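You operate a simulated robot arm through the tools that you are given. There is no shell and no other tool. Be economical: measure what you need, move in short steps, check, and stop when the job is done.

You run a simulated robot arm. Do the job below in one go: nothing can be reset, and whatever is moved stays where it is left.

Task
Clean both smears off the mirror with the yellow cloth and glass cleaner.
Fine: press the cloth on the cleaner bottle first; the cloth goes back.

It is judged by the outcome, as a careful person would: the job done as asked, and still so three seconds after it is handed in. It fails if anything else is knocked over, pushed out of place, dropped, spilled or broken.

Robot
A 7-joint arm with a two-finger parallel gripper, fixed in place. Base frame: the origin is at the foot of the arm, x ahead of it, y to its left, z up. Units: mm, degrees, N and s.
With the tool pointing down near the work surface it reaches from about 340 to 780 mm from the base axis. Its first joint turns from -166.0 to 166.0 degrees. Payload 3.91 kg.
The TCP is the grasp point between the finger pads, 30 mm short of the fingertips. In the tool frame z runs along the fingers and y along their closing line. Largest opening 110 mm; finger width 20, thickness 10; the body of the gripper, 48 by 112 mm, starts 55 mm behind the TCP.
Orientation is told as [roll, pitch, yaw] about the base's x, y, z axes, in that order, counted from this pose: with the fingers straight down and closing along the base's y, the tool's x points along the base's -x, its y along +y and its z along -z.

Tools
- The arm moves only by the tool step_arm. Its argument "steps" is a list of rows, each an object of numbers (a shift or turn left out is 0, a gripper value left out holds the last): "dx", "dy", "dz": the shift along the tool's x, y, z in mm; "rx", "ry", "rz": the turn, a rotation vector about the tool's x, y, z in degrees; "fingers": the finger opening in mm, from 0 to 110. In form: [{"dx": .., "dy": .., "dz": .., "rx": .., "ry": .., "rz": .., "fingers": ..}, ...]. A call has 1 to 8 rows; each row is the pose to reach, as a shift and turn from the pose commanded when the call began, along the tool's axes at that moment. A row lasts 0.2 s, in which the tool goes at most 50 mm and 8.6 degrees; a call with a longer step from one row to the next is refused whole, and so is a gripper value outside its range. A pose out of reach is approached as far as the arm can. The call stops where the force on the tool passes 40 N (or 10 N more than at its start, if that is more) or the arm is blocked; 0.2 s more then pass. The fingers move at their own pace (about 153 mm/s each) and stop on an object; they squeeze with about 32 N. The grip force told is the motor's: it shows also when the fingers shut on nothing. Time passes only in rows, and 0.2 s behind the last, so rows that repeat a pose let the fingers close. It gives the time, the measured TCP pose, the force on the tool (base axes), the opening and the grip force at its end, in the units of the frame above (readings bear some noise).
- Cameras (640 x 400 px; columns grow to the right, rows downward): "scene" is fixed at [221.3, 498.1, 1742.9]; the picture's right is [-0.89, -0.46, 0.00], its down [-0.35, 0.66, -0.66] and it looks along [0.31, -0.59, -0.75] (base axes); focal length 214 px, centre (320, 200). "wrist" rides on the gripper at [-36, 0, -57] in the tool frame; the picture's right is [0.00, -1.00, 0.00], its down [0.97, 0.00, -0.24] and it looks along [0.24, 0.00, 0.97] (tool axes); focal length 218 px, centre (320, 200).
- camera(camera): a new picture of that camera. The clock stands still meanwhile.
- slide_trunk(by): slides the trunk up (or, below 0, down) by that many mm; the arm rides with it, the base frame stays. It gives what a move gives, with no picture.
- measure_at(camera, pixels): for up to 12 pixels [column, row] of the newest picture of that camera ("zoom" is the newest enlarged one), the place [x, y, z] in the base frame of the surface seen there, good to about 2 mm. The clock stands still meanwhile.
- zoom(camera, box): a new picture of the part [left, top, right, bottom] of that camera's present view, enlarged. The clock stands still meanwhile.
- hand_in(): hands the job in; it is judged then, once.

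Work in short steps. Measure before you move; look again where a grasp or a placing could have gone wrong, and mend it. You have 80 turns and 46 pictures in all, those below and enlarged ones among them. Open the gripper and draw the arm clear of the work before you hand the job in, unless the task says otherwise; then end with one line.

The tools are called after "Emit:" as name(argument=value, ...) on one line, values as JSON. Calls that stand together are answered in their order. step_arm: Moves the arm, as the interface text tells. Its arguments: {"type":"object","properties":{"steps":{"type":"array","items":{"type":"object","properties":{"dx":{"type":"number"},"dy":{"type":"number"},"dz":{"type":"number"},"rx":{"type":"number"},"ry":{"type":"number"},"rz":{"type":"number"},"fingers":{"type":"number"}}}}},"required":["steps"]} The other tools are called the same way: slide_trunk (by) slides the trunk up or down; camera (camera) takes a picture; measure_at (camera, pixels) gives the place of the surface under pixels of a picture; zoom (camera, box) takes an enlarged picture of a part of a camera's view; hand_in () hands the job in.

At the start:

```text
time: 0.0
tool_pos: [311.0, 129.9, 1513.7]
tcp_rot: [0.1, -0.2, -0.1]
contact_force: [0.1, 0.2, -0.1]
width: 110.0
grasp_force: 0.0
trunk travel left (down, up): [-598.0, 12.0]
```

scene: 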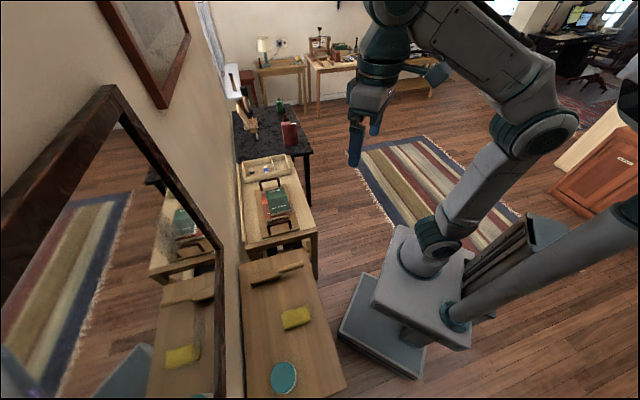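
wrist: 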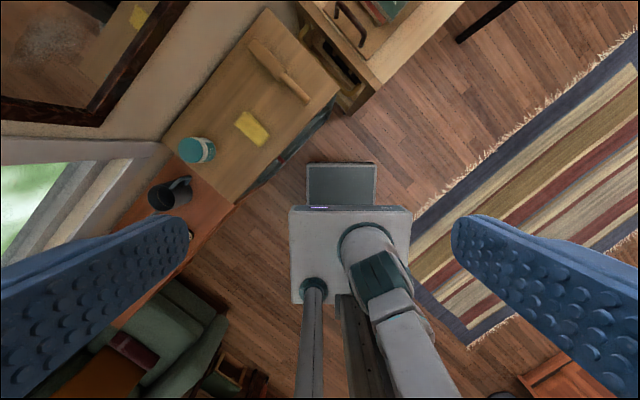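

The pictures show a table with a yellow cloth (scene 296,318), a teal-topped item (284,377), and a mirror at the left. I'll enlarge and measure.

Emit:
zoom(camera="scene", box=[0, 80, 350, 400])

Emit:
zoom(camera="wrist", box=[0, 0, 380, 240])

Emit:
measure_at(camera="scene", pixels=[[296, 318], [284, 377], [284, 395], [250, 300], [278, 275], [180, 220], [60, 200], [245, 265], [345, 385], [225, 390], [300, 250], [245, 390]])

Emit:
measure_at(camera="wrist", pixels=[[195, 150], [252, 128], [60, 40], [20, 60], [120, 20], [170, 195], [280, 70], [85, 115], [160, 20], [340, 80], [215, 200], [255, 20]])

```text
1.25 times, centred on (175, 240) of scene
```

zoom: 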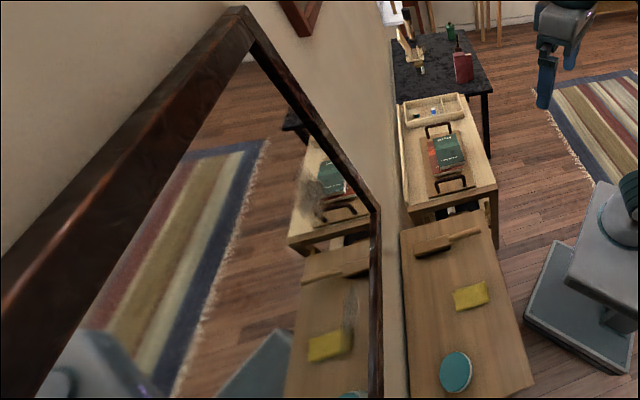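

```text
1.67 times, centred on (190, 120) of wrist
```

zoom: 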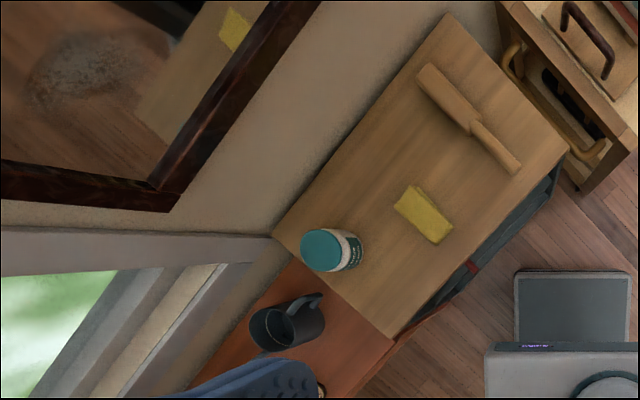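

```text
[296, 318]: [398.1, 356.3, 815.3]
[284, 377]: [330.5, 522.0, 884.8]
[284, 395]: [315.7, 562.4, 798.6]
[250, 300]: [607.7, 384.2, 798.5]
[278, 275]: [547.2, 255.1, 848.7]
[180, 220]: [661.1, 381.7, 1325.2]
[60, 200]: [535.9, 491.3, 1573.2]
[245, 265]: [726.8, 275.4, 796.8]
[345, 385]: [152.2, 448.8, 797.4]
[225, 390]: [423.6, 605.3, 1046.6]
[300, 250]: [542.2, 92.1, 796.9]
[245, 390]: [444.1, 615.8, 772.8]
```

```text
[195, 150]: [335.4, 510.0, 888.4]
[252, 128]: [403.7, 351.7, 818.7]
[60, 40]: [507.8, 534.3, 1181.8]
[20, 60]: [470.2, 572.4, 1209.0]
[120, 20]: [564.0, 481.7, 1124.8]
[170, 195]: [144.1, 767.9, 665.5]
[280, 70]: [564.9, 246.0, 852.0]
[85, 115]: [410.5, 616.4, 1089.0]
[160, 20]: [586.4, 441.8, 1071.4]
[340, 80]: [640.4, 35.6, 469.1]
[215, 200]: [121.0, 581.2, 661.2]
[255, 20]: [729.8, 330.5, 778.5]
```

The mirror is vertical, with x+y about 1043. I need closer views of the smears, cloth and bottle.

Emit:
zoom(camera="scene", box=[130, 200, 230, 360])

Emit:
measure_at(camera="zoom", pixels=[[320, 200], [220, 60], [250, 100], [400, 280], [420, 360], [260, 140], [450, 200]])

Emit:
zoom(camera="wrist", box=[140, 100, 300, 220])

Emit:
zoom(camera="scene", box=[235, 290, 345, 400])

```text
2.50 times, centred on (180, 280) of scene
```

zoom: 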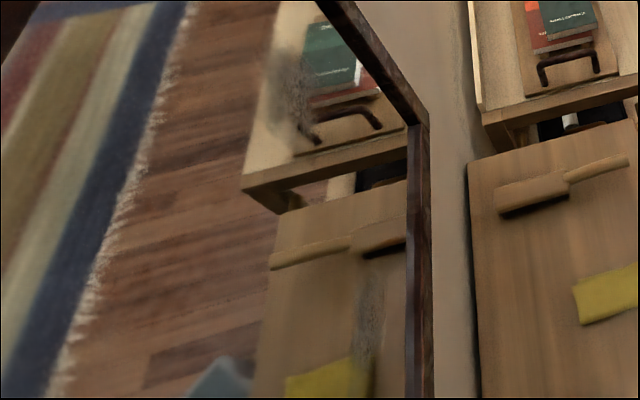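

```text
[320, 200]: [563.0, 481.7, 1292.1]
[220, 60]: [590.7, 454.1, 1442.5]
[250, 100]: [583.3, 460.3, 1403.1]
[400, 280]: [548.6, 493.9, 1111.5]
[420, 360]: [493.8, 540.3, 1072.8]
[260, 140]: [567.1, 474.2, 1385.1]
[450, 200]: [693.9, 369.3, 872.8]
```

```text
3.33 times, centred on (220, 160) of wrist
```

zoom: 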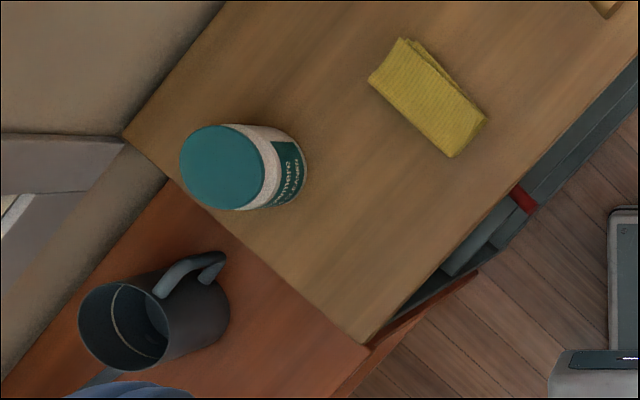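

```text
3.64 times, centred on (290, 345) of scene
```

zoom: 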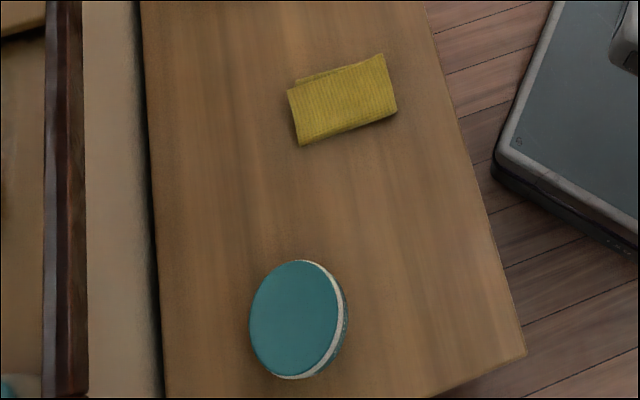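

Next I measure cloth corners, the cap and table edges in this enlarged picture (cloth corners at about (288,90), (383,55), (397,107), (302,144); cap at (297,318)).

Emit:
measure_at(camera="zoom", pixels=[[290, 92], [381, 58], [394, 105], [303, 141], [345, 98], [296, 80], [252, 325], [336, 300], [290, 370], [295, 265], [295, 318], [280, 120]])

```text
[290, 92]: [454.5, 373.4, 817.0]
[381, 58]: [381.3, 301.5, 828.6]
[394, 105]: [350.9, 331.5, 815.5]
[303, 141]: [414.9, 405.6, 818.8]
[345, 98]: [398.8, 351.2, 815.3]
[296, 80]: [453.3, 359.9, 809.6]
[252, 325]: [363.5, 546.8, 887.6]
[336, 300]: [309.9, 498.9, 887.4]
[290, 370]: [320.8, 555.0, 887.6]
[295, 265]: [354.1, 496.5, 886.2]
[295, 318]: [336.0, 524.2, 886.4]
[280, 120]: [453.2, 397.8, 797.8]
```

The cloth is about 100 x 48 x 16 mm, with its long axis along the (1,1) direction. It can be gripped across its width with the tool yawed 45°. First I lower the trunk.

Emit:
slide_trunk(by=-400)

```text
time: 3.8
tool_pos: [311.3, 129.2, 1113.2]
tcp_rot: [0.1, -0.3, 0.1]
contact_force: [0.4, 0.7, -0.8]
width: 110.0
grasp_force: 0.0
trunk travel left (down, up): [-198.0, 412.0]
```

Now I yaw 45° and move over the cloth centre (400,353), staying at z 1113.

Emit:
step_arm(steps=[{"dx": -15, "dy": 37, "rz": -7.5}, {"dx": -30, "dy": 75, "rz": -15}, {"dx": -44, "dy": 112, "rz": -22.5}, {"dx": -59, "dy": 149, "rz": -30}, {"dx": -74, "dy": 187, "rz": -37.5}, {"dx": -89, "dy": 224, "rz": -45}, {"dx": -89, "dy": 224, "rz": -45}])

Emit:
camera(camera="wrist")

```text
time: 5.4
tool_pos: [388.1, 330.4, 1076.2]
tcp_rot: [-0.2, -0.1, 45.0]
contact_force: [1.3, 1.0, -0.3]
width: 109.8
grasp_force: 0.1
out of reach, approached as far as the arm can: row 3, 4, 5, 6, 7
trunk travel left (down, up): [-198.0, 412.0]
```

```text
38 pictures are left
```

wrist: 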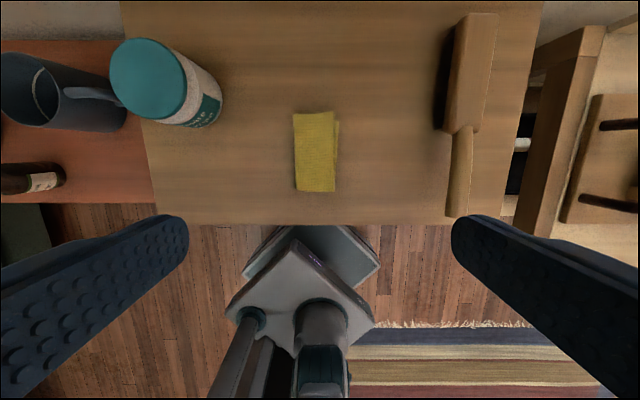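

The arm was too high for that reach, but the yaw is right. I measure the cloth from here (293-340, 112-192).

Emit:
measure_at(camera="wrist", pixels=[[295, 115], [333, 114], [334, 189], [297, 189], [337, 130], [315, 150], [315, 118], [315, 187], [300, 150], [330, 150]])

Emit:
zoom(camera="wrist", box=[265, 90, 375, 210])

```text
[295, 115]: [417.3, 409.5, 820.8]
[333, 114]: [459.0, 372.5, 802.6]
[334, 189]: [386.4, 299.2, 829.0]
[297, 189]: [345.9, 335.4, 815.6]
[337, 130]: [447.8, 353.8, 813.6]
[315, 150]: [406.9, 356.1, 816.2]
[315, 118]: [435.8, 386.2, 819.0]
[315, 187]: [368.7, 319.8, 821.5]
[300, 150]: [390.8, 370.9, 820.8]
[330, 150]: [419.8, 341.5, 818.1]
```

```text
3.33 times, centred on (320, 150) of wrist
```

zoom: 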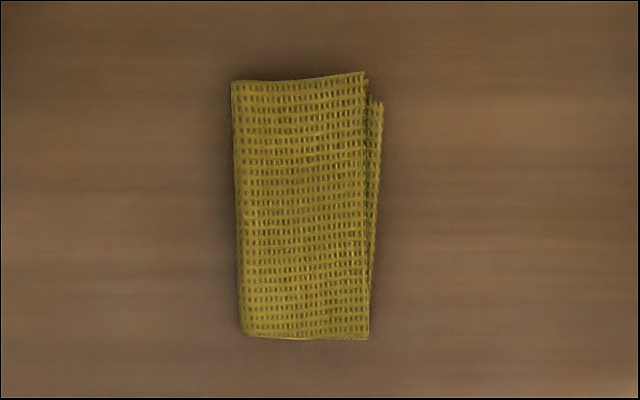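

The cloth centre is at about (403,354), with its top near 818. I descend part way to bring the arm back into reach and see where the command stands.

Emit:
step_arm(steps=[{"dz": 40}, {"dz": 80}, {"dz": 120}, {"dz": 120}])

```text
time: 6.4
tool_pos: [386.5, 331.5, 957.0]
tcp_rot: [-0.1, -0.1, 45.0]
contact_force: [-0.8, -0.5, 0.3]
width: 109.9
grasp_force: 0.2
trunk travel left (down, up): [-198.0, 412.0]
```

Tracking is exact now. I shift dx -27, dy +4, then descend to TCP z 836, which puts the tips about 8 mm above the table.

Emit:
step_arm(steps=[{"dx": -27, "dy": 4, "dz": 20}, {"dx": -27, "dy": 4, "dz": 60}, {"dx": -27, "dy": 4, "dz": 95}, {"dx": -27, "dy": 4, "dz": 121}, {"dx": -27, "dy": 4, "dz": 121}])

Emit:
camera(camera="wrist")

```text
time: 7.6
tool_pos: [403.2, 353.3, 836.1]
tcp_rot: [-0.1, -0.2, 45.1]
contact_force: [-0.2, -0.1, 0.4]
width: 110.1
grasp_force: 0.2
trunk travel left (down, up): [-198.0, 412.0]
```

```text
36 pictures are left
```

wrist: 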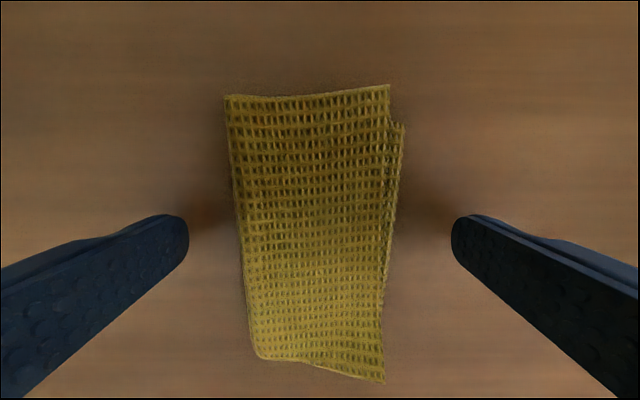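

The cloth sits centred between the fingers, so I close on it.

Emit:
step_arm(steps=[{"fingers": 50}, {"fingers": 40}, {"fingers": 30}, {"fingers": 30}])

Emit:
camera(camera="wrist")

```text
time: 8.6
tool_pos: [404.0, 351.8, 836.5]
tcp_rot: [-0.1, -0.2, 45.0]
contact_force: [-0.8, -0.1, 0.9]
width: 60.2
grasp_force: 32.3
trunk travel left (down, up): [-198.0, 412.0]
```

```text
35 pictures are left
```

wrist: 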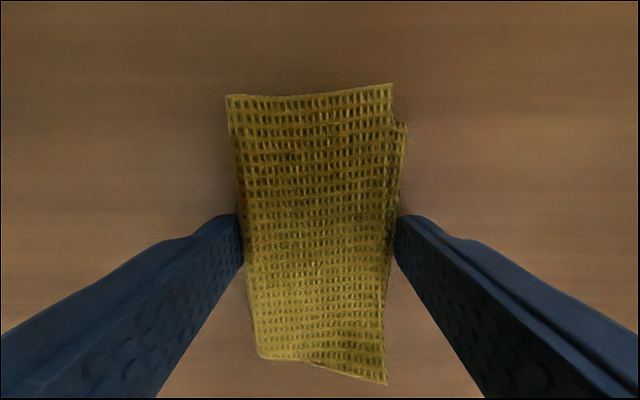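

It is gripped at 60 mm and 32 N. I lift 130 mm and check that the cloth comes along.

Emit:
step_arm(steps=[{"dz": -15}, {"dz": -50}, {"dz": -90}, {"dz": -130}, {"dz": -130}])

Emit:
camera(camera="wrist")

Emit:
measure_at(camera="wrist", pixels=[[315, 150], [315, 250], [315, 340], [150, 110]])

```text
time: 9.8
tool_pos: [401.3, 350.9, 967.8]
tcp_rot: [-0.1, -0.2, 45.0]
contact_force: [0.4, -0.5, -0.1]
width: 59.9
grasp_force: 32.2
trunk travel left (down, up): [-198.0, 412.0]
```

```text
34 pictures are left
```

wrist: 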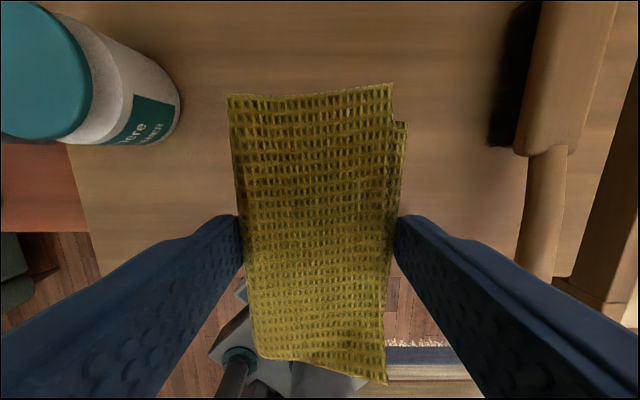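

```text
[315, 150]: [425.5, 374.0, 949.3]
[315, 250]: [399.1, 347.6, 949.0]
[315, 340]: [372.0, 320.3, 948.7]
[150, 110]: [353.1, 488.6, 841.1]
```

The cloth is firmly held with its bottom about 38 mm below the TCP. I move over the bottle top at (337,524), top z 887: dx -77, dy +168.

Emit:
step_arm(steps=[{"dx": -15, "dy": 33}, {"dx": -31, "dy": 67}, {"dx": -46, "dy": 100}, {"dx": -62, "dy": 134}, {"dx": -77, "dy": 168}, {"dx": -77, "dy": 168}])

Emit:
camera(camera="scene")

```text
time: 11.2
tool_pos: [339.3, 527.2, 967.9]
tcp_rot: [-0.1, -0.1, 45.0]
contact_force: [0.3, 0.7, -0.9]
width: 60.1
grasp_force: 32.0
trunk travel left (down, up): [-198.0, 412.0]
```

```text
33 pictures are left
```

scene: 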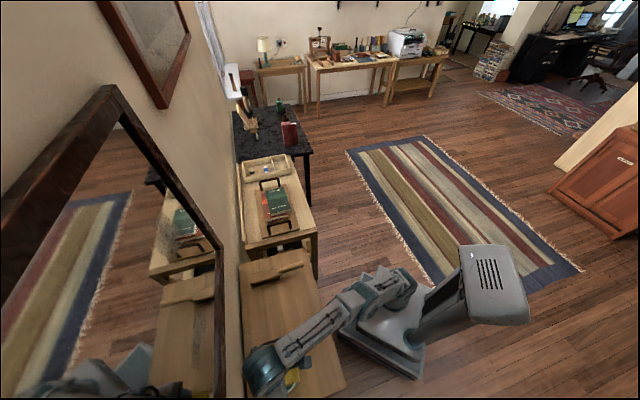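

I'm over the bottle. I descend in small steps; contact is expected at TCP z about 925.

Emit:
step_arm(steps=[{"dz": 20}, {"dz": 36}, {"dz": 40}, {"dz": 42}])

```text
time: 12.2
tool_pos: [338.3, 526.9, 927.6]
tcp_rot: [-0.2, -0.3, 45.2]
contact_force: [1.6, 1.9, 6.2]
width: 60.3
grasp_force: 31.8
trunk travel left (down, up): [-198.0, 412.0]
```

There is light contact (6 N up). I press 1–2 mm more, hold, then lift.

Emit:
step_arm(steps=[{"dz": 1}, {"dz": 1.5}, {"dz": 1.5}])

```text
time: 13.0
tool_pos: [338.8, 524.9, 926.1]
tcp_rot: [0.0, -0.3, 45.0]
contact_force: [4.1, 2.3, 14.6]
width: 60.1
grasp_force: 31.8
trunk travel left (down, up): [-198.0, 412.0]
```

The press reads 14.6 N. I lift straight up and check.

Emit:
step_arm(steps=[{"dz": -10}, {"dz": -40}, {"dz": -75}, {"dz": -75}])

Emit:
camera(camera="wrist")

```text
time: 14.0
tool_pos: [332.8, 518.2, 987.4]
tcp_rot: [-0.1, -0.3, 44.9]
contact_force: [-0.3, 0.7, 0.8]
width: 59.9
grasp_force: 31.8
out of reach, approached as far as the arm can: row 3, 4
trunk travel left (down, up): [-198.0, 412.0]
```

```text
32 pictures are left
```

wrist: 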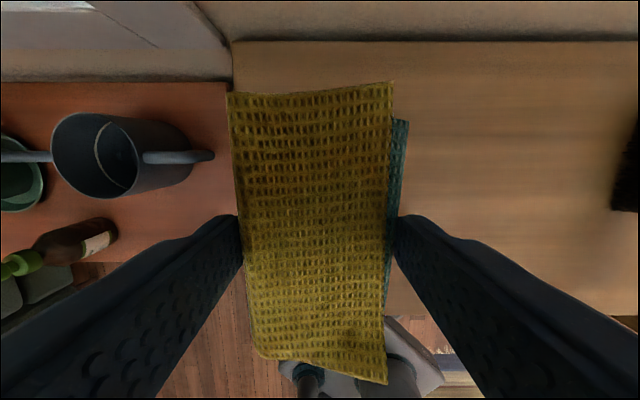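

The flap now shows a teal tint (wetted). I withdraw from the mirror side toward the arm and check that the bottle stayed put.

Emit:
step_arm(steps=[{"dx": 25, "dy": -20}, {"dx": 50, "dy": -50}, {"dx": 75, "dy": -80}, {"dx": 100, "dy": -110}, {"dx": 125, "dy": -140}, {"dx": 150, "dy": -155}, {"dx": 150, "dy": -155}])

Emit:
camera(camera="scene")

```text
time: 15.6
tool_pos: [335.8, 303.2, 984.8]
tcp_rot: [-0.1, -0.2, 45.1]
contact_force: [0.9, -0.6, 0.0]
width: 59.9
grasp_force: 32.6
trunk travel left (down, up): [-198.0, 412.0]
```

```text
31 pictures are left
```

scene: 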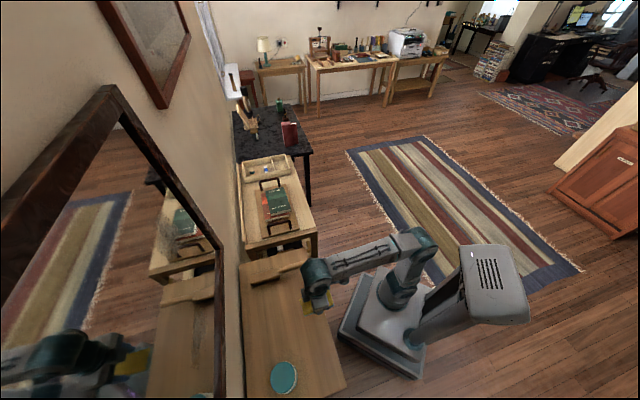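

The bottle is still in place. I raise the trunk by 250.

Emit:
slide_trunk(by=250)

Emit:
step_arm(steps=[{"ry": -8}, {"ry": -16}, {"ry": -24}, {"ry": -32}, {"ry": -40}, {"ry": -48}, {"ry": -56}, {"ry": -56}])

```text
time: 18.2
tool_pos: [335.1, 304.9, 1234.8]
tcp_rot: [-0.2, -0.2, 45.0]
contact_force: [0.7, -0.7, -0.3]
width: 60.4
grasp_force: 32.3
trunk travel left (down, up): [-448.0, 162.0]
```

```text
time: 20.0
tool_pos: [335.8, 302.9, 1234.6]
tcp_rot: [-0.1, -56.3, 45.1]
contact_force: [-1.0, 0.4, -0.6]
width: 60.1
grasp_force: 32.1
trunk travel left (down, up): [-448.0, 162.0]
```

Continuing the pitch to horizontal.

Emit:
step_arm(steps=[{"ry": -8}, {"ry": -16}, {"ry": -24}, {"ry": -32}, {"ry": -34}, {"ry": -34}])

Emit:
camera(camera="wrist")

Emit:
camera(camera="scene")

```text
time: 21.4
tool_pos: [336.2, 303.0, 1235.0]
tcp_rot: [-160.6, -89.8, -154.4]
contact_force: [0.9, -0.2, -0.8]
width: 60.3
grasp_force: 32.1
trunk travel left (down, up): [-448.0, 162.0]
```

```text
30 pictures are left
```

wrist: 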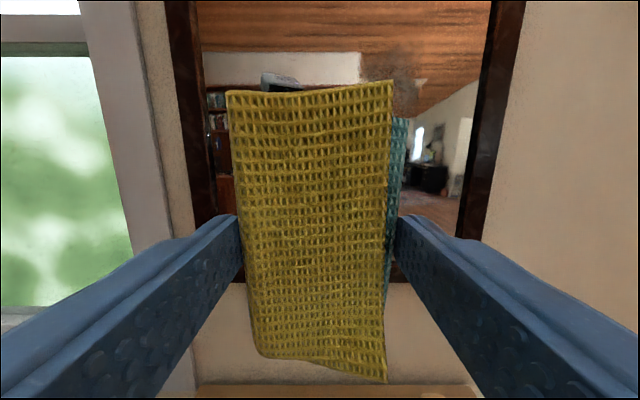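

```text
29 pictures are left
```

scene: 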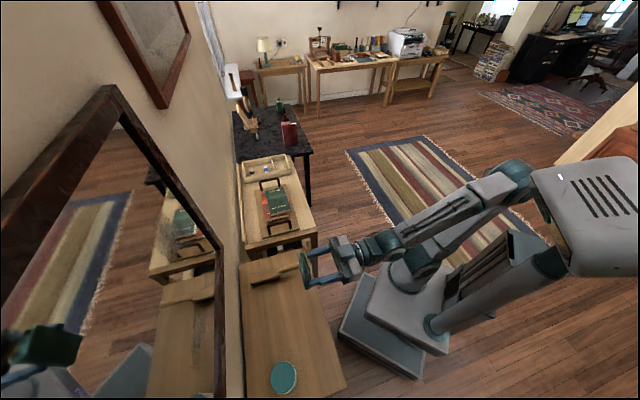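

The mirror is in view: smear A is around (400,85), the bottom frame near row 275, and sides at 195 and 480. I measure these and enlarge the scene for smear B.

Emit:
measure_at(camera="wrist", pixels=[[400, 60], [420, 85], [400, 110], [370, 60], [430, 60], [200, 100], [488, 100], [412, 265], [180, 100], [505, 100], [405, 278], [410, 45]])

Emit:
zoom(camera="wrist", box=[340, 0, 500, 120])

Emit:
zoom(camera="scene", box=[150, 200, 230, 360])

```text
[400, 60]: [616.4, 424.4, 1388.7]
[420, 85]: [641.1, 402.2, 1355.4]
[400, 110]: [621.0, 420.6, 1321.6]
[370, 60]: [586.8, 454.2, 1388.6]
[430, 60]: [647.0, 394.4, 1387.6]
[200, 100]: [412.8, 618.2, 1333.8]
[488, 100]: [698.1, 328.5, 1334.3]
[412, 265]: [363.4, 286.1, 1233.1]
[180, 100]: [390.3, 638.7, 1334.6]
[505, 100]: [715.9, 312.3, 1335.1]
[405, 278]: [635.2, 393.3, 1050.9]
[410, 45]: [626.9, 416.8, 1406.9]
```

```text
3.33 times, centred on (420, 60) of wrist
```

zoom: 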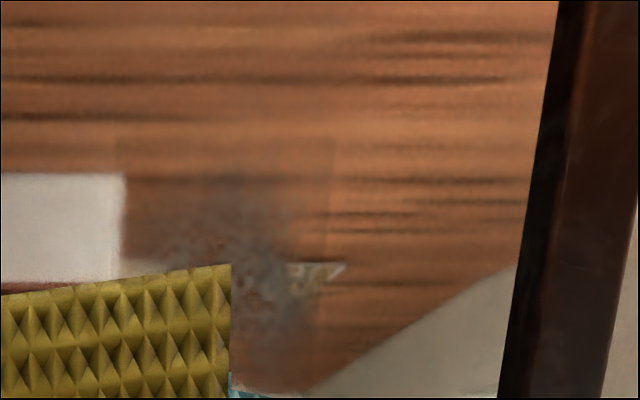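

```text
2.50 times, centred on (190, 280) of scene
```

zoom: 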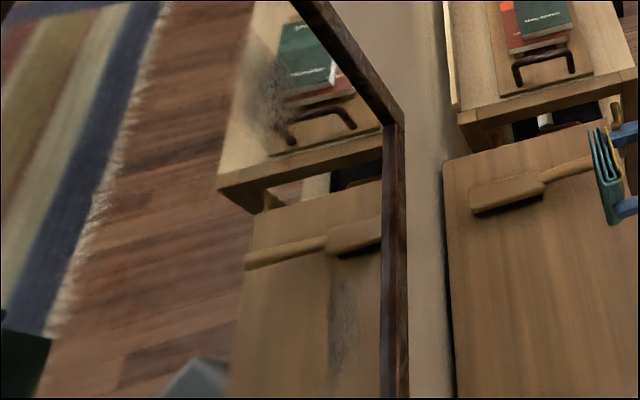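

Smear A is around (265,90) and smear B around (345,320) in this enlarged picture. I measure both.

Emit:
measure_at(camera="zoom", pixels=[[265, 90], [245, 60], [275, 60], [290, 130], [250, 120], [265, 40], [345, 320], [340, 270], [350, 270], [340, 375], [330, 320], [362, 320]])

```text
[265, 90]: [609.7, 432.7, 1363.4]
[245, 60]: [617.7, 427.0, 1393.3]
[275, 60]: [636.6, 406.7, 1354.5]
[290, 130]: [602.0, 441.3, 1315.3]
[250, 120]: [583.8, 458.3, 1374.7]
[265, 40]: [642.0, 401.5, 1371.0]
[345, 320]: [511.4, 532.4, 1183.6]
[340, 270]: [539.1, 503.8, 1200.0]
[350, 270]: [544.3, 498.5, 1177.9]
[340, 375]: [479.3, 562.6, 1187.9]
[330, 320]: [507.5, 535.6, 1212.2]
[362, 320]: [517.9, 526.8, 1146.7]
```

A is centred at t≈125 (along the mirror) and z≈1360. B is centred at t≈-15, z≈1182. The glass is at u≈737.5, with contact expected at TCP u≈698. I go to standoff in front of A at u≈650.

Emit:
step_arm(steps=[{"dx": -25, "dy": -20, "dz": 30}, {"dx": -50, "dy": -40, "dz": 70}, {"dx": -75, "dy": -60, "dz": 110}, {"dx": -100, "dy": -80, "dz": 150}, {"dx": -125, "dy": -101, "dz": 180}, {"dx": -125, "dy": -101, "dz": 198}, {"dx": -125, "dy": -101, "dz": 198}])

Emit:
camera(camera="wrist")

```text
refused: row 2 steps farther than a row can; nothing moved
```

```text
26 pictures are left
```

wrist: 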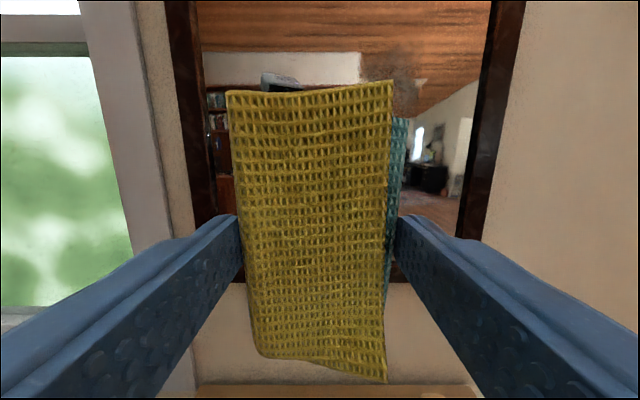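

The step sizes were too long, so I use smaller ones.

Emit:
step_arm(steps=[{"dx": -22, "dy": -18, "dz": 33}, {"dx": -44, "dy": -36, "dz": 66}, {"dx": -66, "dy": -54, "dz": 99}, {"dx": -88, "dy": -72, "dz": 132}, {"dx": -110, "dy": -88, "dz": 165}, {"dx": -125, "dy": -101, "dz": 190}, {"dx": -125, "dy": -101, "dz": 190}])

Emit:
camera(camera="wrist")

```text
time: 23.0
tool_pos: [541.4, 365.3, 1360.1]
tcp_rot: [-155.7, -89.8, -159.3]
contact_force: [0.2, 0.5, -0.4]
width: 60.1
grasp_force: 32.4
trunk travel left (down, up): [-448.0, 162.0]
```

```text
25 pictures are left
```

wrist: 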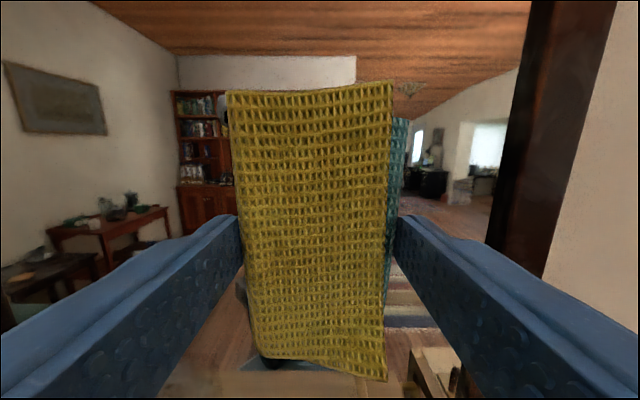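

The tool is at u=641, t=124.5, with the smear hidden behind the cloth. I approach slowly to contact.

Emit:
step_arm(steps=[{"dz": 30}, {"dz": 48}, {"dz": 53}, {"dz": 56}, {"dz": 57}])

```text
time: 24.2
tool_pos: [582.4, 407.5, 1361.1]
tcp_rot: [-159.0, -89.7, -156.0]
contact_force: [-0.6, -1.1, 1.0]
width: 60.2
grasp_force: 32.2
trunk travel left (down, up): [-448.0, 162.0]
```

u=700 with no contact yet. I creep forward.

Emit:
step_arm(steps=[{"dz": 1}, {"dz": 2}, {"dz": 2}])

```text
time: 25.0
tool_pos: [583.4, 408.3, 1359.7]
tcp_rot: [-168.9, -89.8, -146.0]
contact_force: [-1.8, -1.2, 0.6]
width: 60.1
grasp_force: 32.0
trunk travel left (down, up): [-448.0, 162.0]
```

Emit:
step_arm(steps=[{"dz": 1}, {"dz": 2}, {"dz": 2}])

```text
time: 25.8
tool_pos: [583.0, 410.0, 1360.3]
tcp_rot: [-160.5, -89.7, -154.4]
contact_force: [-7.0, -4.7, -1.5]
width: 60.0
grasp_force: 32.0
trunk travel left (down, up): [-448.0, 162.0]
```

Contact force is about 8.5 N on the glass. I wipe smear A in overlapping strokes of ±45 mm along the mirror and ±35 mm up and down.

Emit:
step_arm(steps=[{"dy": 22, "dz": 0.5}, {"dy": 45, "dz": 0.5}, {"dx": -35, "dy": 45, "dz": 0.5}, {"dx": -35, "dy": 20, "dz": 0.5}, {"dx": -35, "dy": -10, "dz": 0.5}, {"dx": -35, "dy": -45, "dz": 0.5}, {"dx": 0, "dy": -45, "dz": 0.5}, {"dx": 0, "dy": -10, "dz": 0.5}])

Emit:
step_arm(steps=[{"dy": 25}, {"dx": 0, "dy": 55}, {"dx": 35, "dy": 55}, {"dx": 35, "dy": 20}, {"dx": 35, "dy": -10}, {"dx": 35, "dy": -35}, {"dx": 0, "dy": -35}, {"dx": 0, "dy": 10}])

```text
time: 26.6
tool_pos: [552.0, 441.7, 1374.6]
tcp_rot: [-6.5, -89.4, 51.6]
contact_force: [-5.5, -14.8, 2.5]
width: 60.1
grasp_force: 31.7
trunk travel left (down, up): [-448.0, 162.0]
stopped in row 3: the force on the tool passed its limit (the readings are from after the stop); the commanded pose is now the measured one
```

```text
time: 28.4
tool_pos: [539.6, 457.0, 1370.7]
tcp_rot: [-5.4, -89.3, 50.9]
contact_force: [-3.4, -3.4, 0.3]
width: 60.3
grasp_force: 31.9
trunk travel left (down, up): [-448.0, 162.0]
```

The first sweep stopped at the force limit part way and the second completed. I back off and look at what remains.

Emit:
step_arm(steps=[{"dz": -40}, {"dz": -80}, {"dz": -120}, {"dz": -120, "dx": 45}, {"dz": -120, "dx": 90}, {"dz": -120, "dx": 90}])

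Emit:
camera(camera="wrist")

Emit:
zoom(camera="scene", box=[150, 200, 230, 360])

```text
time: 29.8
tool_pos: [460.2, 364.5, 1281.1]
tcp_rot: [-4.9, -89.1, 50.0]
contact_force: [-0.2, -0.4, 0.6]
width: 60.2
grasp_force: 31.8
trunk travel left (down, up): [-448.0, 162.0]
```

```text
24 pictures are left
```

wrist: 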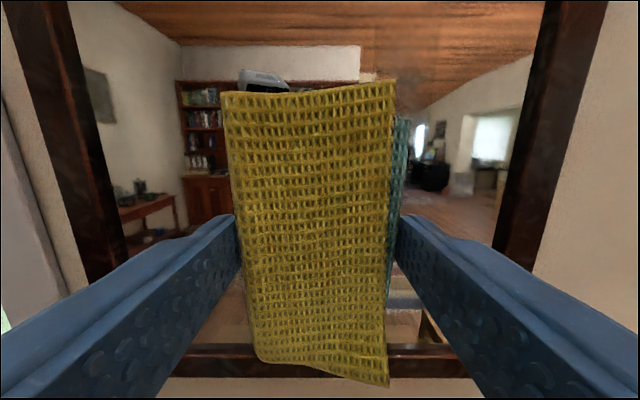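

```text
2.50 times, centred on (190, 280) of scene
```

zoom: 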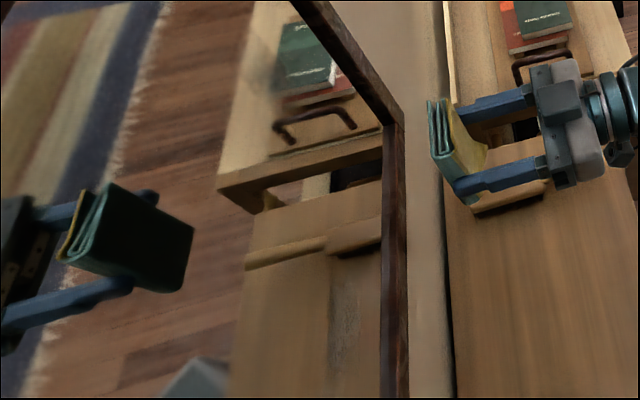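

Smear A is mostly gone, with some haze perhaps left near wrist (410,80). I enlarge that.

Emit:
zoom(camera="wrist", box=[340, 0, 500, 120])

Emit:
measure_at(camera="zoom", pixels=[[250, 200], [120, 200], [330, 260], [350, 140], [120, 100], [420, 260]])

Emit:
zoom(camera="scene", box=[165, 205, 215, 265])

Emit:
measure_at(camera="zoom", pixels=[[220, 150], [220, 220], [260, 100], [180, 200], [300, 80]])

```text
3.33 times, centred on (420, 60) of wrist
```

zoom: 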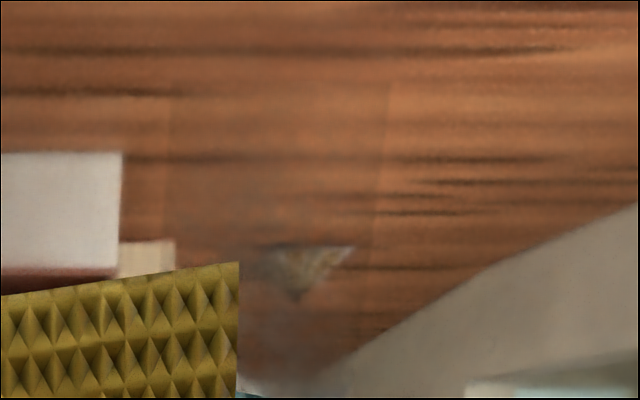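

```text
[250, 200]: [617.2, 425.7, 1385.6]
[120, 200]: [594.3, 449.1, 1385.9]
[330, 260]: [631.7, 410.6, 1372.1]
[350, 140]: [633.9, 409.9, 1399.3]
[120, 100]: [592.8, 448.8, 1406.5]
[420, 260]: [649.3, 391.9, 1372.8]
```

```text
6.67 times, centred on (190, 235) of scene
```

zoom: 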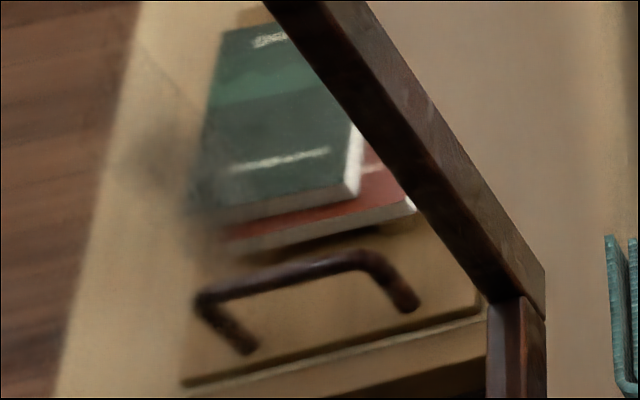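

```text
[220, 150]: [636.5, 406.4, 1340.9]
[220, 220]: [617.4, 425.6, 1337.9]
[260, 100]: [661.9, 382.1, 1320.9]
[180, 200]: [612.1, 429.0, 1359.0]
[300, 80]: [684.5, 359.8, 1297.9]
```

Haze remains at about t 115–165, z 1320–1400. I go back centred at t=140, z=1355.

Emit:
step_arm(steps=[{"dx": -25, "dy": -24, "dz": 20, "ry": -0.5}, {"dx": -50, "dy": -48, "dz": 45, "ry": -0.9}, {"dx": -74, "dy": -72, "dz": 75, "ry": -0.9}, {"dx": -74, "dy": -72, "dz": 107, "ry": -0.9}, {"dx": -74, "dy": -72, "dz": 115, "ry": -0.9}, {"dx": -74, "dy": -72, "dz": 118, "ry": -0.9}, {"dx": -74, "dy": -72, "dz": 118, "ry": -0.9}])

```text
time: 31.4
tool_pos: [594.5, 399.5, 1355.0]
tcp_rot: [-130.6, -89.9, 175.9]
contact_force: [-2.9, -2.1, 0.0]
width: 60.1
grasp_force: 31.2
trunk travel left (down, up): [-448.0, 162.0]
```

Light contact (3.6 N). I press 1 mm more and wipe in slower, shorter steps.

Emit:
step_arm(steps=[{"dz": 1}, {"dz": 1, "dy": 15}, {"dz": 1, "dy": 32}, {"dz": 1, "dy": 32, "dx": -15}, {"dz": 1, "dy": 15, "dx": -25}, {"dz": 1, "dy": -5, "dx": -25}, {"dz": 1, "dy": -25, "dx": -25}, {"dz": 1, "dy": -35, "dx": -15}])

Emit:
step_arm(steps=[{"dx": 15}, {"dx": 15, "dy": 18}, {"dx": 15, "dy": 36}, {"dx": 15, "dy": 54}, {"dx": 15, "dy": 70}, {"dx": 33, "dy": 70}, {"dx": 45, "dy": 55}, {"dx": 45, "dy": 36}])

Emit:
step_arm(steps=[{"dy": -18}, {"dy": -36}, {"dx": -18, "dy": -36}, {"dx": -30, "dy": -20}, {"dx": -30, "dy": 0}, {"dx": -30, "dy": 20}, {"dx": -30, "dy": 0}, {"dx": -30, "dy": -20}])

```text
time: 33.2
tool_pos: [621.5, 373.1, 1372.0]
tcp_rot: [-143.3, -89.8, -171.7]
contact_force: [-5.3, -3.9, 4.2]
width: 60.2
grasp_force: 32.5
trunk travel left (down, up): [-448.0, 162.0]
```

```text
time: 35.0
tool_pos: [596.3, 400.0, 1324.9]
tcp_rot: [-140.2, -89.9, -174.6]
contact_force: [-4.6, -2.9, 0.3]
width: 60.3
grasp_force: 32.1
trunk travel left (down, up): [-448.0, 162.0]
```

```text
time: 36.8
tool_pos: [611.5, 383.4, 1354.9]
tcp_rot: [-150.5, -89.8, -164.6]
contact_force: [-11.6, -5.6, 1.3]
width: 60.3
grasp_force: 31.2
trunk travel left (down, up): [-448.0, 162.0]
```

Strokes all ran under 14 N. I back off and move aside (down and left, toward B) to check A.

Emit:
step_arm(steps=[{"dz": -30}, {"dz": -60, "dy": 30}, {"dz": -60, "dx": 35, "dy": 60}, {"dz": -60, "dx": 70, "dy": 90}, {"dz": -60, "dx": 105, "dy": 120}, {"dz": -60, "dx": 140, "dy": 150}, {"dz": -60, "dx": 172, "dy": 175}, {"dz": -60, "dx": 172, "dy": 175}])

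Emit:
camera(camera="wrist")

Emit:
zoom(camera="scene", box=[165, 205, 215, 265])

```text
time: 38.6
tool_pos: [442.9, 467.6, 1181.0]
tcp_rot: [-100.1, -89.9, 145.1]
contact_force: [0.5, -0.5, -0.6]
width: 60.2
grasp_force: 31.7
trunk travel left (down, up): [-448.0, 162.0]
```

```text
20 pictures are left
```

wrist: 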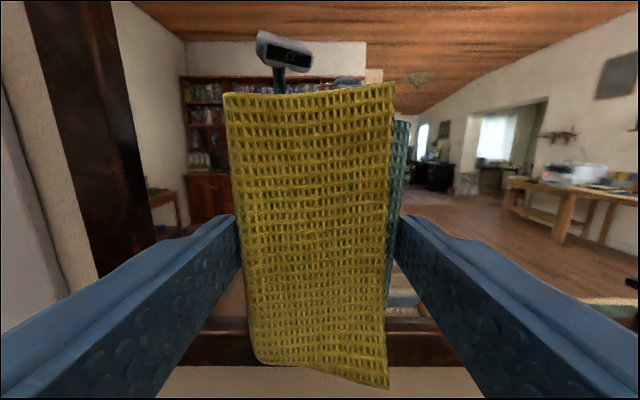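

```text
6.67 times, centred on (190, 235) of scene
```

zoom: 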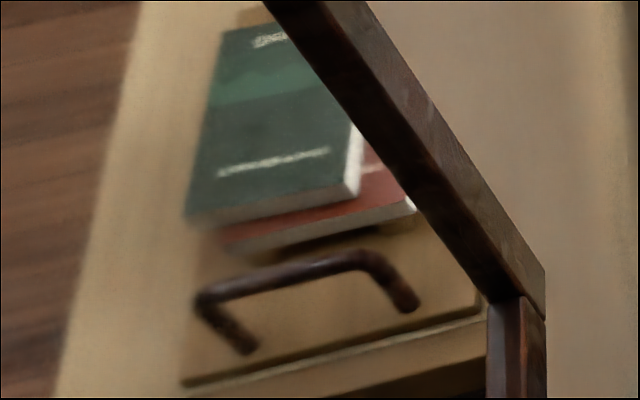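

Smear A is clean. I am now centred on B (t=-17, z=1181, u=644), so I approach the glass.

Emit:
step_arm(steps=[{"dz": 30}, {"dz": 48}, {"dz": 55}, {"dz": 58}, {"dz": 59.5}, {"dz": 59.5}])

```text
time: 40.0
tool_pos: [484.7, 509.7, 1183.1]
tcp_rot: [-102.7, -89.9, 147.9]
contact_force: [-2.2, -1.6, -1.5]
width: 60.1
grasp_force: 32.5
trunk travel left (down, up): [-448.0, 162.0]
```

Light contact. I press 1.2 mm and wipe B with slow strokes.

Emit:
step_arm(steps=[{"dz": 1.2}, {"dz": 1.2, "dy": 18}, {"dz": 1.2, "dy": 36}, {"dz": 1.2, "dy": 50}, {"dz": 1.2, "dy": 50, "dx": -18}, {"dz": 1.2, "dy": 32, "dx": -25}, {"dz": 1.2, "dy": 14, "dx": -25}, {"dz": 1.2, "dy": -5, "dx": -25}])

Emit:
step_arm(steps=[{"dy": -18}, {"dy": -36}, {"dy": -45}, {"dy": -45, "dx": 18}, {"dy": -36, "dx": 25}, {"dy": -18, "dx": 25}, {"dy": 0, "dx": 25}, {"dy": 18, "dx": 25}])

Emit:
step_arm(steps=[{"dy": 18}, {"dy": 33}, {"dy": 33, "dx": 15}, {"dy": 20, "dx": 28}, {"dy": 2, "dx": 28}, {"dy": -16, "dx": 28}, {"dy": -34, "dx": 28}, {"dy": -52, "dx": 28}])

Emit:
step_arm(steps=[{"dy": -12}, {"dx": -18, "dy": -12}, {"dx": -28, "dy": 5}, {"dx": -28, "dy": 22}, {"dx": -28, "dy": 40}, {"dx": -28, "dy": 58}, {"dx": -28, "dy": 76}, {"dx": -28, "dy": 58}])

```text
time: 41.8
tool_pos: [488.4, 506.7, 1209.1]
tcp_rot: [-145.5, -89.8, -169.5]
contact_force: [-16.2, -3.6, 1.4]
width: 60.1
grasp_force: 32.3
trunk travel left (down, up): [-448.0, 162.0]
```

```text
time: 43.6
tool_pos: [475.5, 519.0, 1182.3]
tcp_rot: [-99.5, -89.9, 144.7]
contact_force: [-0.4, -0.9, -0.6]
width: 60.1
grasp_force: 31.9
trunk travel left (down, up): [-448.0, 162.0]
```

```text
time: 45.4
tool_pos: [514.0, 481.3, 1155.5]
tcp_rot: [-134.8, -89.8, 179.8]
contact_force: [-15.2, -2.9, -0.7]
width: 60.2
grasp_force: 32.0
trunk travel left (down, up): [-448.0, 162.0]
```

```text
time: 47.2
tool_pos: [470.8, 523.7, 1182.6]
tcp_rot: [-139.3, -89.8, -175.5]
contact_force: [-6.2, -3.3, 0.5]
width: 60.1
grasp_force: 31.9
trunk travel left (down, up): [-448.0, 162.0]
```

Now I back off and check B from the scene camera.

Emit:
step_arm(steps=[{"dz": -40}, {"dz": -80}, {"dz": -120}, {"dz": -160}, {"dz": -200}, {"dz": -200}])

Emit:
zoom(camera="scene", box=[160, 270, 230, 370])

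```text
time: 48.6
tool_pos: [332.6, 384.9, 1183.4]
tcp_rot: [-115.2, -89.9, 160.3]
contact_force: [-0.5, -0.3, -0.4]
width: 60.1
grasp_force: 32.4
trunk travel left (down, up): [-448.0, 162.0]
```

```text
4.00 times, centred on (195, 320) of scene
```

zoom: 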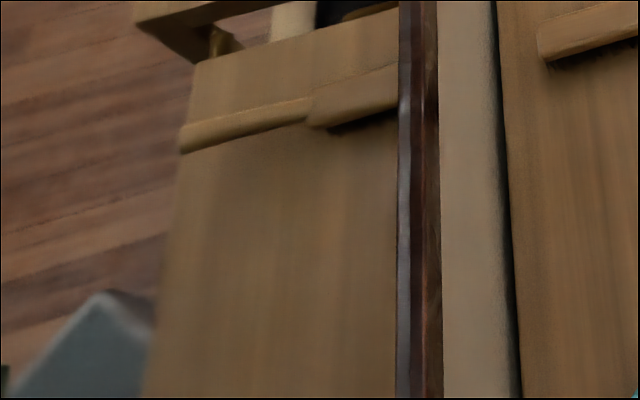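

B looks clean in the scene view. I double-check from the wrist camera.

Emit:
camera(camera="wrist")

Emit:
zoom(camera="scene", box=[100, 150, 230, 390])

```text
17 pictures are left
```

wrist: 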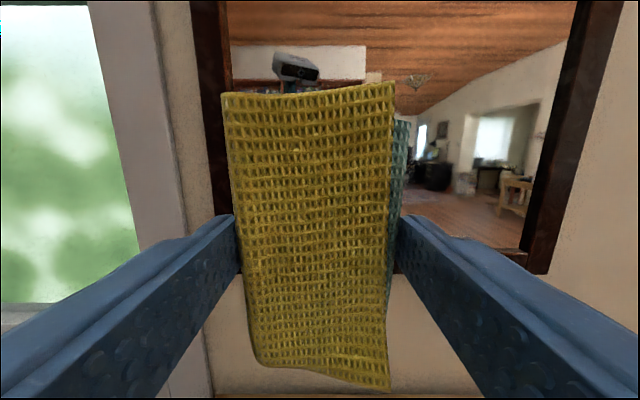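

```text
1.67 times, centred on (165, 270) of scene
```

zoom: 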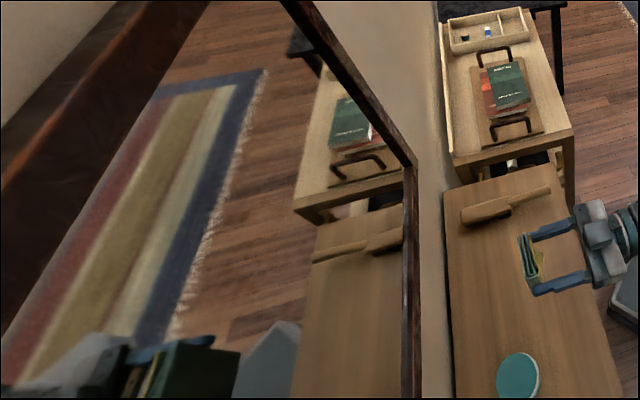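

Both look clean. On the way down I take one direct wrist view of B, with the tool moved right and down.

Emit:
step_arm(steps=[{"dx": 25, "dy": -25}, {"dx": 50, "dy": -50}, {"dx": 75, "dy": -75}, {"dx": 100, "dy": -100}, {"dx": 120, "dy": -120}, {"dx": 120, "dy": -120}])

Emit:
zoom(camera="wrist", box=[120, 0, 440, 200])

Emit:
measure_at(camera="zoom", pixels=[[100, 100], [200, 100], [200, 170], [300, 100], [560, 100]])

```text
time: 50.0
tool_pos: [429.5, 307.6, 1064.7]
tcp_rot: [-116.5, -89.9, 161.7]
contact_force: [-0.5, 0.4, 0.2]
width: 60.0
grasp_force: 31.7
out of reach, approached as far as the arm can: row 3, 4, 5, 6
trunk travel left (down, up): [-448.0, 162.0]
```

```text
2.00 times, centred on (280, 100) of wrist
```

zoom: 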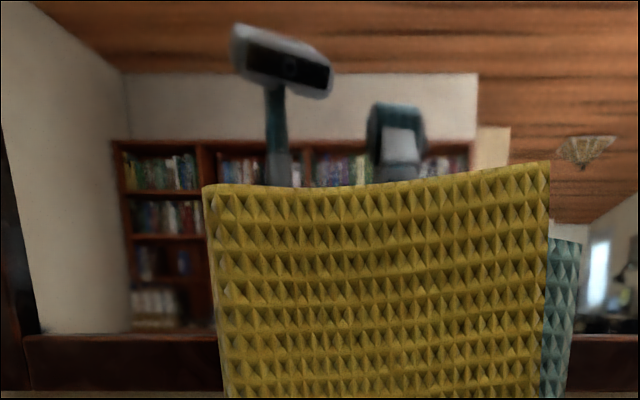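

```text
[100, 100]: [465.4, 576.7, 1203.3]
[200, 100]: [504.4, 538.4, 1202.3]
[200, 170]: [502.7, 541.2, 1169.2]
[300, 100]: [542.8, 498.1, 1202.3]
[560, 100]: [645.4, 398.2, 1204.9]
```

B's area is clean in the wrist view as well. Now I return the cloth: rise, back off and pitch the tool down again.

Emit:
step_arm(steps=[{"dx": -25, "dz": -15, "ry": 8}, {"dx": -50, "dz": -30, "ry": 16}, {"dx": -75, "dz": -45, "ry": 24}, {"dx": -100, "dz": -60, "ry": 32}, {"dx": -125, "dz": -70, "ry": 40}, {"dx": -150, "dz": -70, "ry": 48}, {"dx": -170, "dz": -70, "ry": 56}, {"dx": -170, "dz": -70, "ry": 56}])

Emit:
step_arm(steps=[{"ry": 8}, {"ry": 16}, {"ry": 24}, {"ry": 32}, {"ry": 34}, {"ry": 34}])

```text
time: 51.8
tool_pos: [377.9, 258.1, 1236.4]
tcp_rot: [0.0, -34.0, 45.2]
contact_force: [1.3, 0.2, -0.6]
width: 59.9
grasp_force: 32.0
trunk travel left (down, up): [-448.0, 162.0]
```

```text
time: 53.2
tool_pos: [378.2, 257.0, 1237.3]
tcp_rot: [-0.1, 0.0, 45.2]
contact_force: [0.5, 0.3, -0.1]
width: 60.0
grasp_force: 31.9
trunk travel left (down, up): [-448.0, 162.0]
```

The tool points down again at (378,257,1237). I lower the trunk 250.

Emit:
slide_trunk(by=-250)

Emit:
step_arm(steps=[{"dx": -30, "dy": 15}, {"dx": -60, "dy": 33, "dz": 15}, {"dx": -85, "dy": 50, "dz": 40}, {"dx": -85, "dy": 50, "dz": 80}, {"dx": -85, "dy": 50, "dz": 110}, {"dx": -85, "dy": 50, "dz": 110}])

```text
time: 55.8
tool_pos: [378.1, 259.0, 986.8]
tcp_rot: [-0.1, 0.0, 45.2]
contact_force: [0.3, -0.6, -0.6]
width: 60.1
grasp_force: 32.2
trunk travel left (down, up): [-198.0, 412.0]
```

```text
time: 57.1
tool_pos: [404.5, 354.7, 876.6]
tcp_rot: [-0.2, 0.0, 45.2]
contact_force: [0.3, -0.2, 0.4]
width: 59.9
grasp_force: 31.8
trunk travel left (down, up): [-198.0, 412.0]
```

I'm over the original place. I descend to just above contact, then creep.

Emit:
step_arm(steps=[{"dz": 20}, {"dz": 34}, {"dz": 38}, {"dz": 40}, {"dz": 40}])

```text
time: 58.4
tool_pos: [404.1, 353.5, 836.3]
tcp_rot: [-0.1, 0.0, 45.2]
contact_force: [1.0, -0.7, 0.3]
width: 60.0
grasp_force: 32.1
trunk travel left (down, up): [-198.0, 412.0]
```

Emit:
step_arm(steps=[{"dz": 1}, {"dz": 2}, {"dz": 2.5}])

```text
time: 59.1
tool_pos: [404.1, 353.4, 834.0]
tcp_rot: [-0.1, -0.1, 45.1]
contact_force: [1.7, 0.6, 8.1]
width: 60.2
grasp_force: 31.8
trunk travel left (down, up): [-198.0, 412.0]
```

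The cloth rests on the table (8 N). I release and rise.

Emit:
step_arm(steps=[{"fingers": 75}, {"fingers": 110}, {"fingers": 110}, {"dz": -40, "fingers": 110}, {"dz": -85, "fingers": 110}, {"dz": -125, "fingers": 110}, {"dz": -125, "fingers": 110}])

Emit:
camera(camera="wrist")

```text
time: 60.8
tool_pos: [402.3, 355.4, 959.6]
tcp_rot: [0.0, 0.0, 45.1]
contact_force: [0.0, -0.1, 0.1]
width: 110.0
grasp_force: 0.0
trunk travel left (down, up): [-198.0, 412.0]
```

```text
14 pictures are left
```

wrist: 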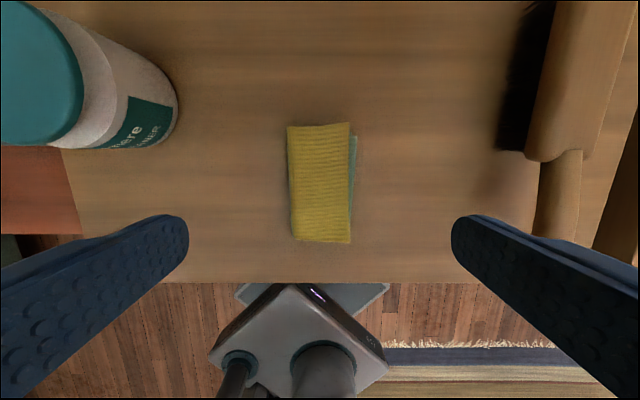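

The cloth is back in its place. I retreat from the table, raise the trunk and do a last check.

Emit:
step_arm(steps=[{"dx": 40}, {"dx": 80}, {"dx": 120}, {"dx": 120}])

Emit:
slide_trunk(by=300)

Emit:
zoom(camera="scene", box=[120, 150, 360, 400])

Emit:
zoom(camera="scene", box=[150, 200, 230, 360])

```text
time: 61.8
tool_pos: [319.6, 269.4, 957.8]
tcp_rot: [0.0, 0.0, 45.1]
contact_force: [0.3, 0.1, 0.9]
width: 109.8
grasp_force: 0.1
trunk travel left (down, up): [-198.0, 412.0]
```

```text
time: 64.8
tool_pos: [319.4, 270.0, 1258.9]
tcp_rot: [-0.2, 0.0, 45.1]
contact_force: [-0.1, -0.3, 0.3]
width: 110.2
grasp_force: 0.1
trunk travel left (down, up): [-498.0, 112.0]
```

```text
1.60 times, centred on (240, 275) of scene
```

zoom: 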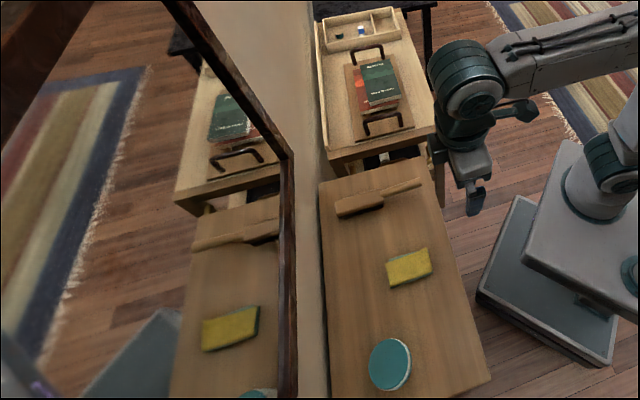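

```text
2.50 times, centred on (190, 280) of scene
```

zoom: 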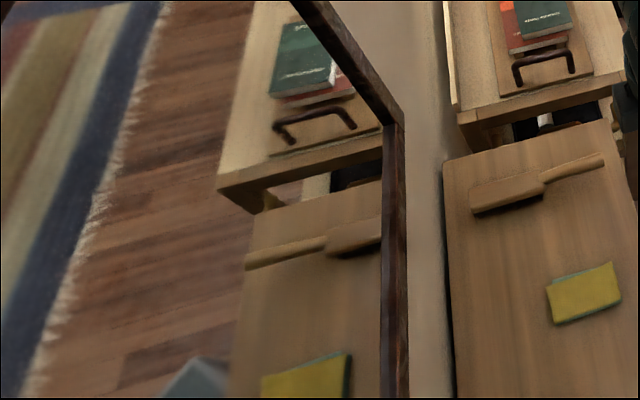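

The mirror is clean in both places, the cloth is back, the bottle and brush are untouched, and the arm is clear. I hand in.

Emit:
hand_in()

```text
The job is handed in.
```

Both smears are wiped off the mirror using the cloth pressed on the cleaner bottle, the cloth is back where it lay, and nothing else was moved.
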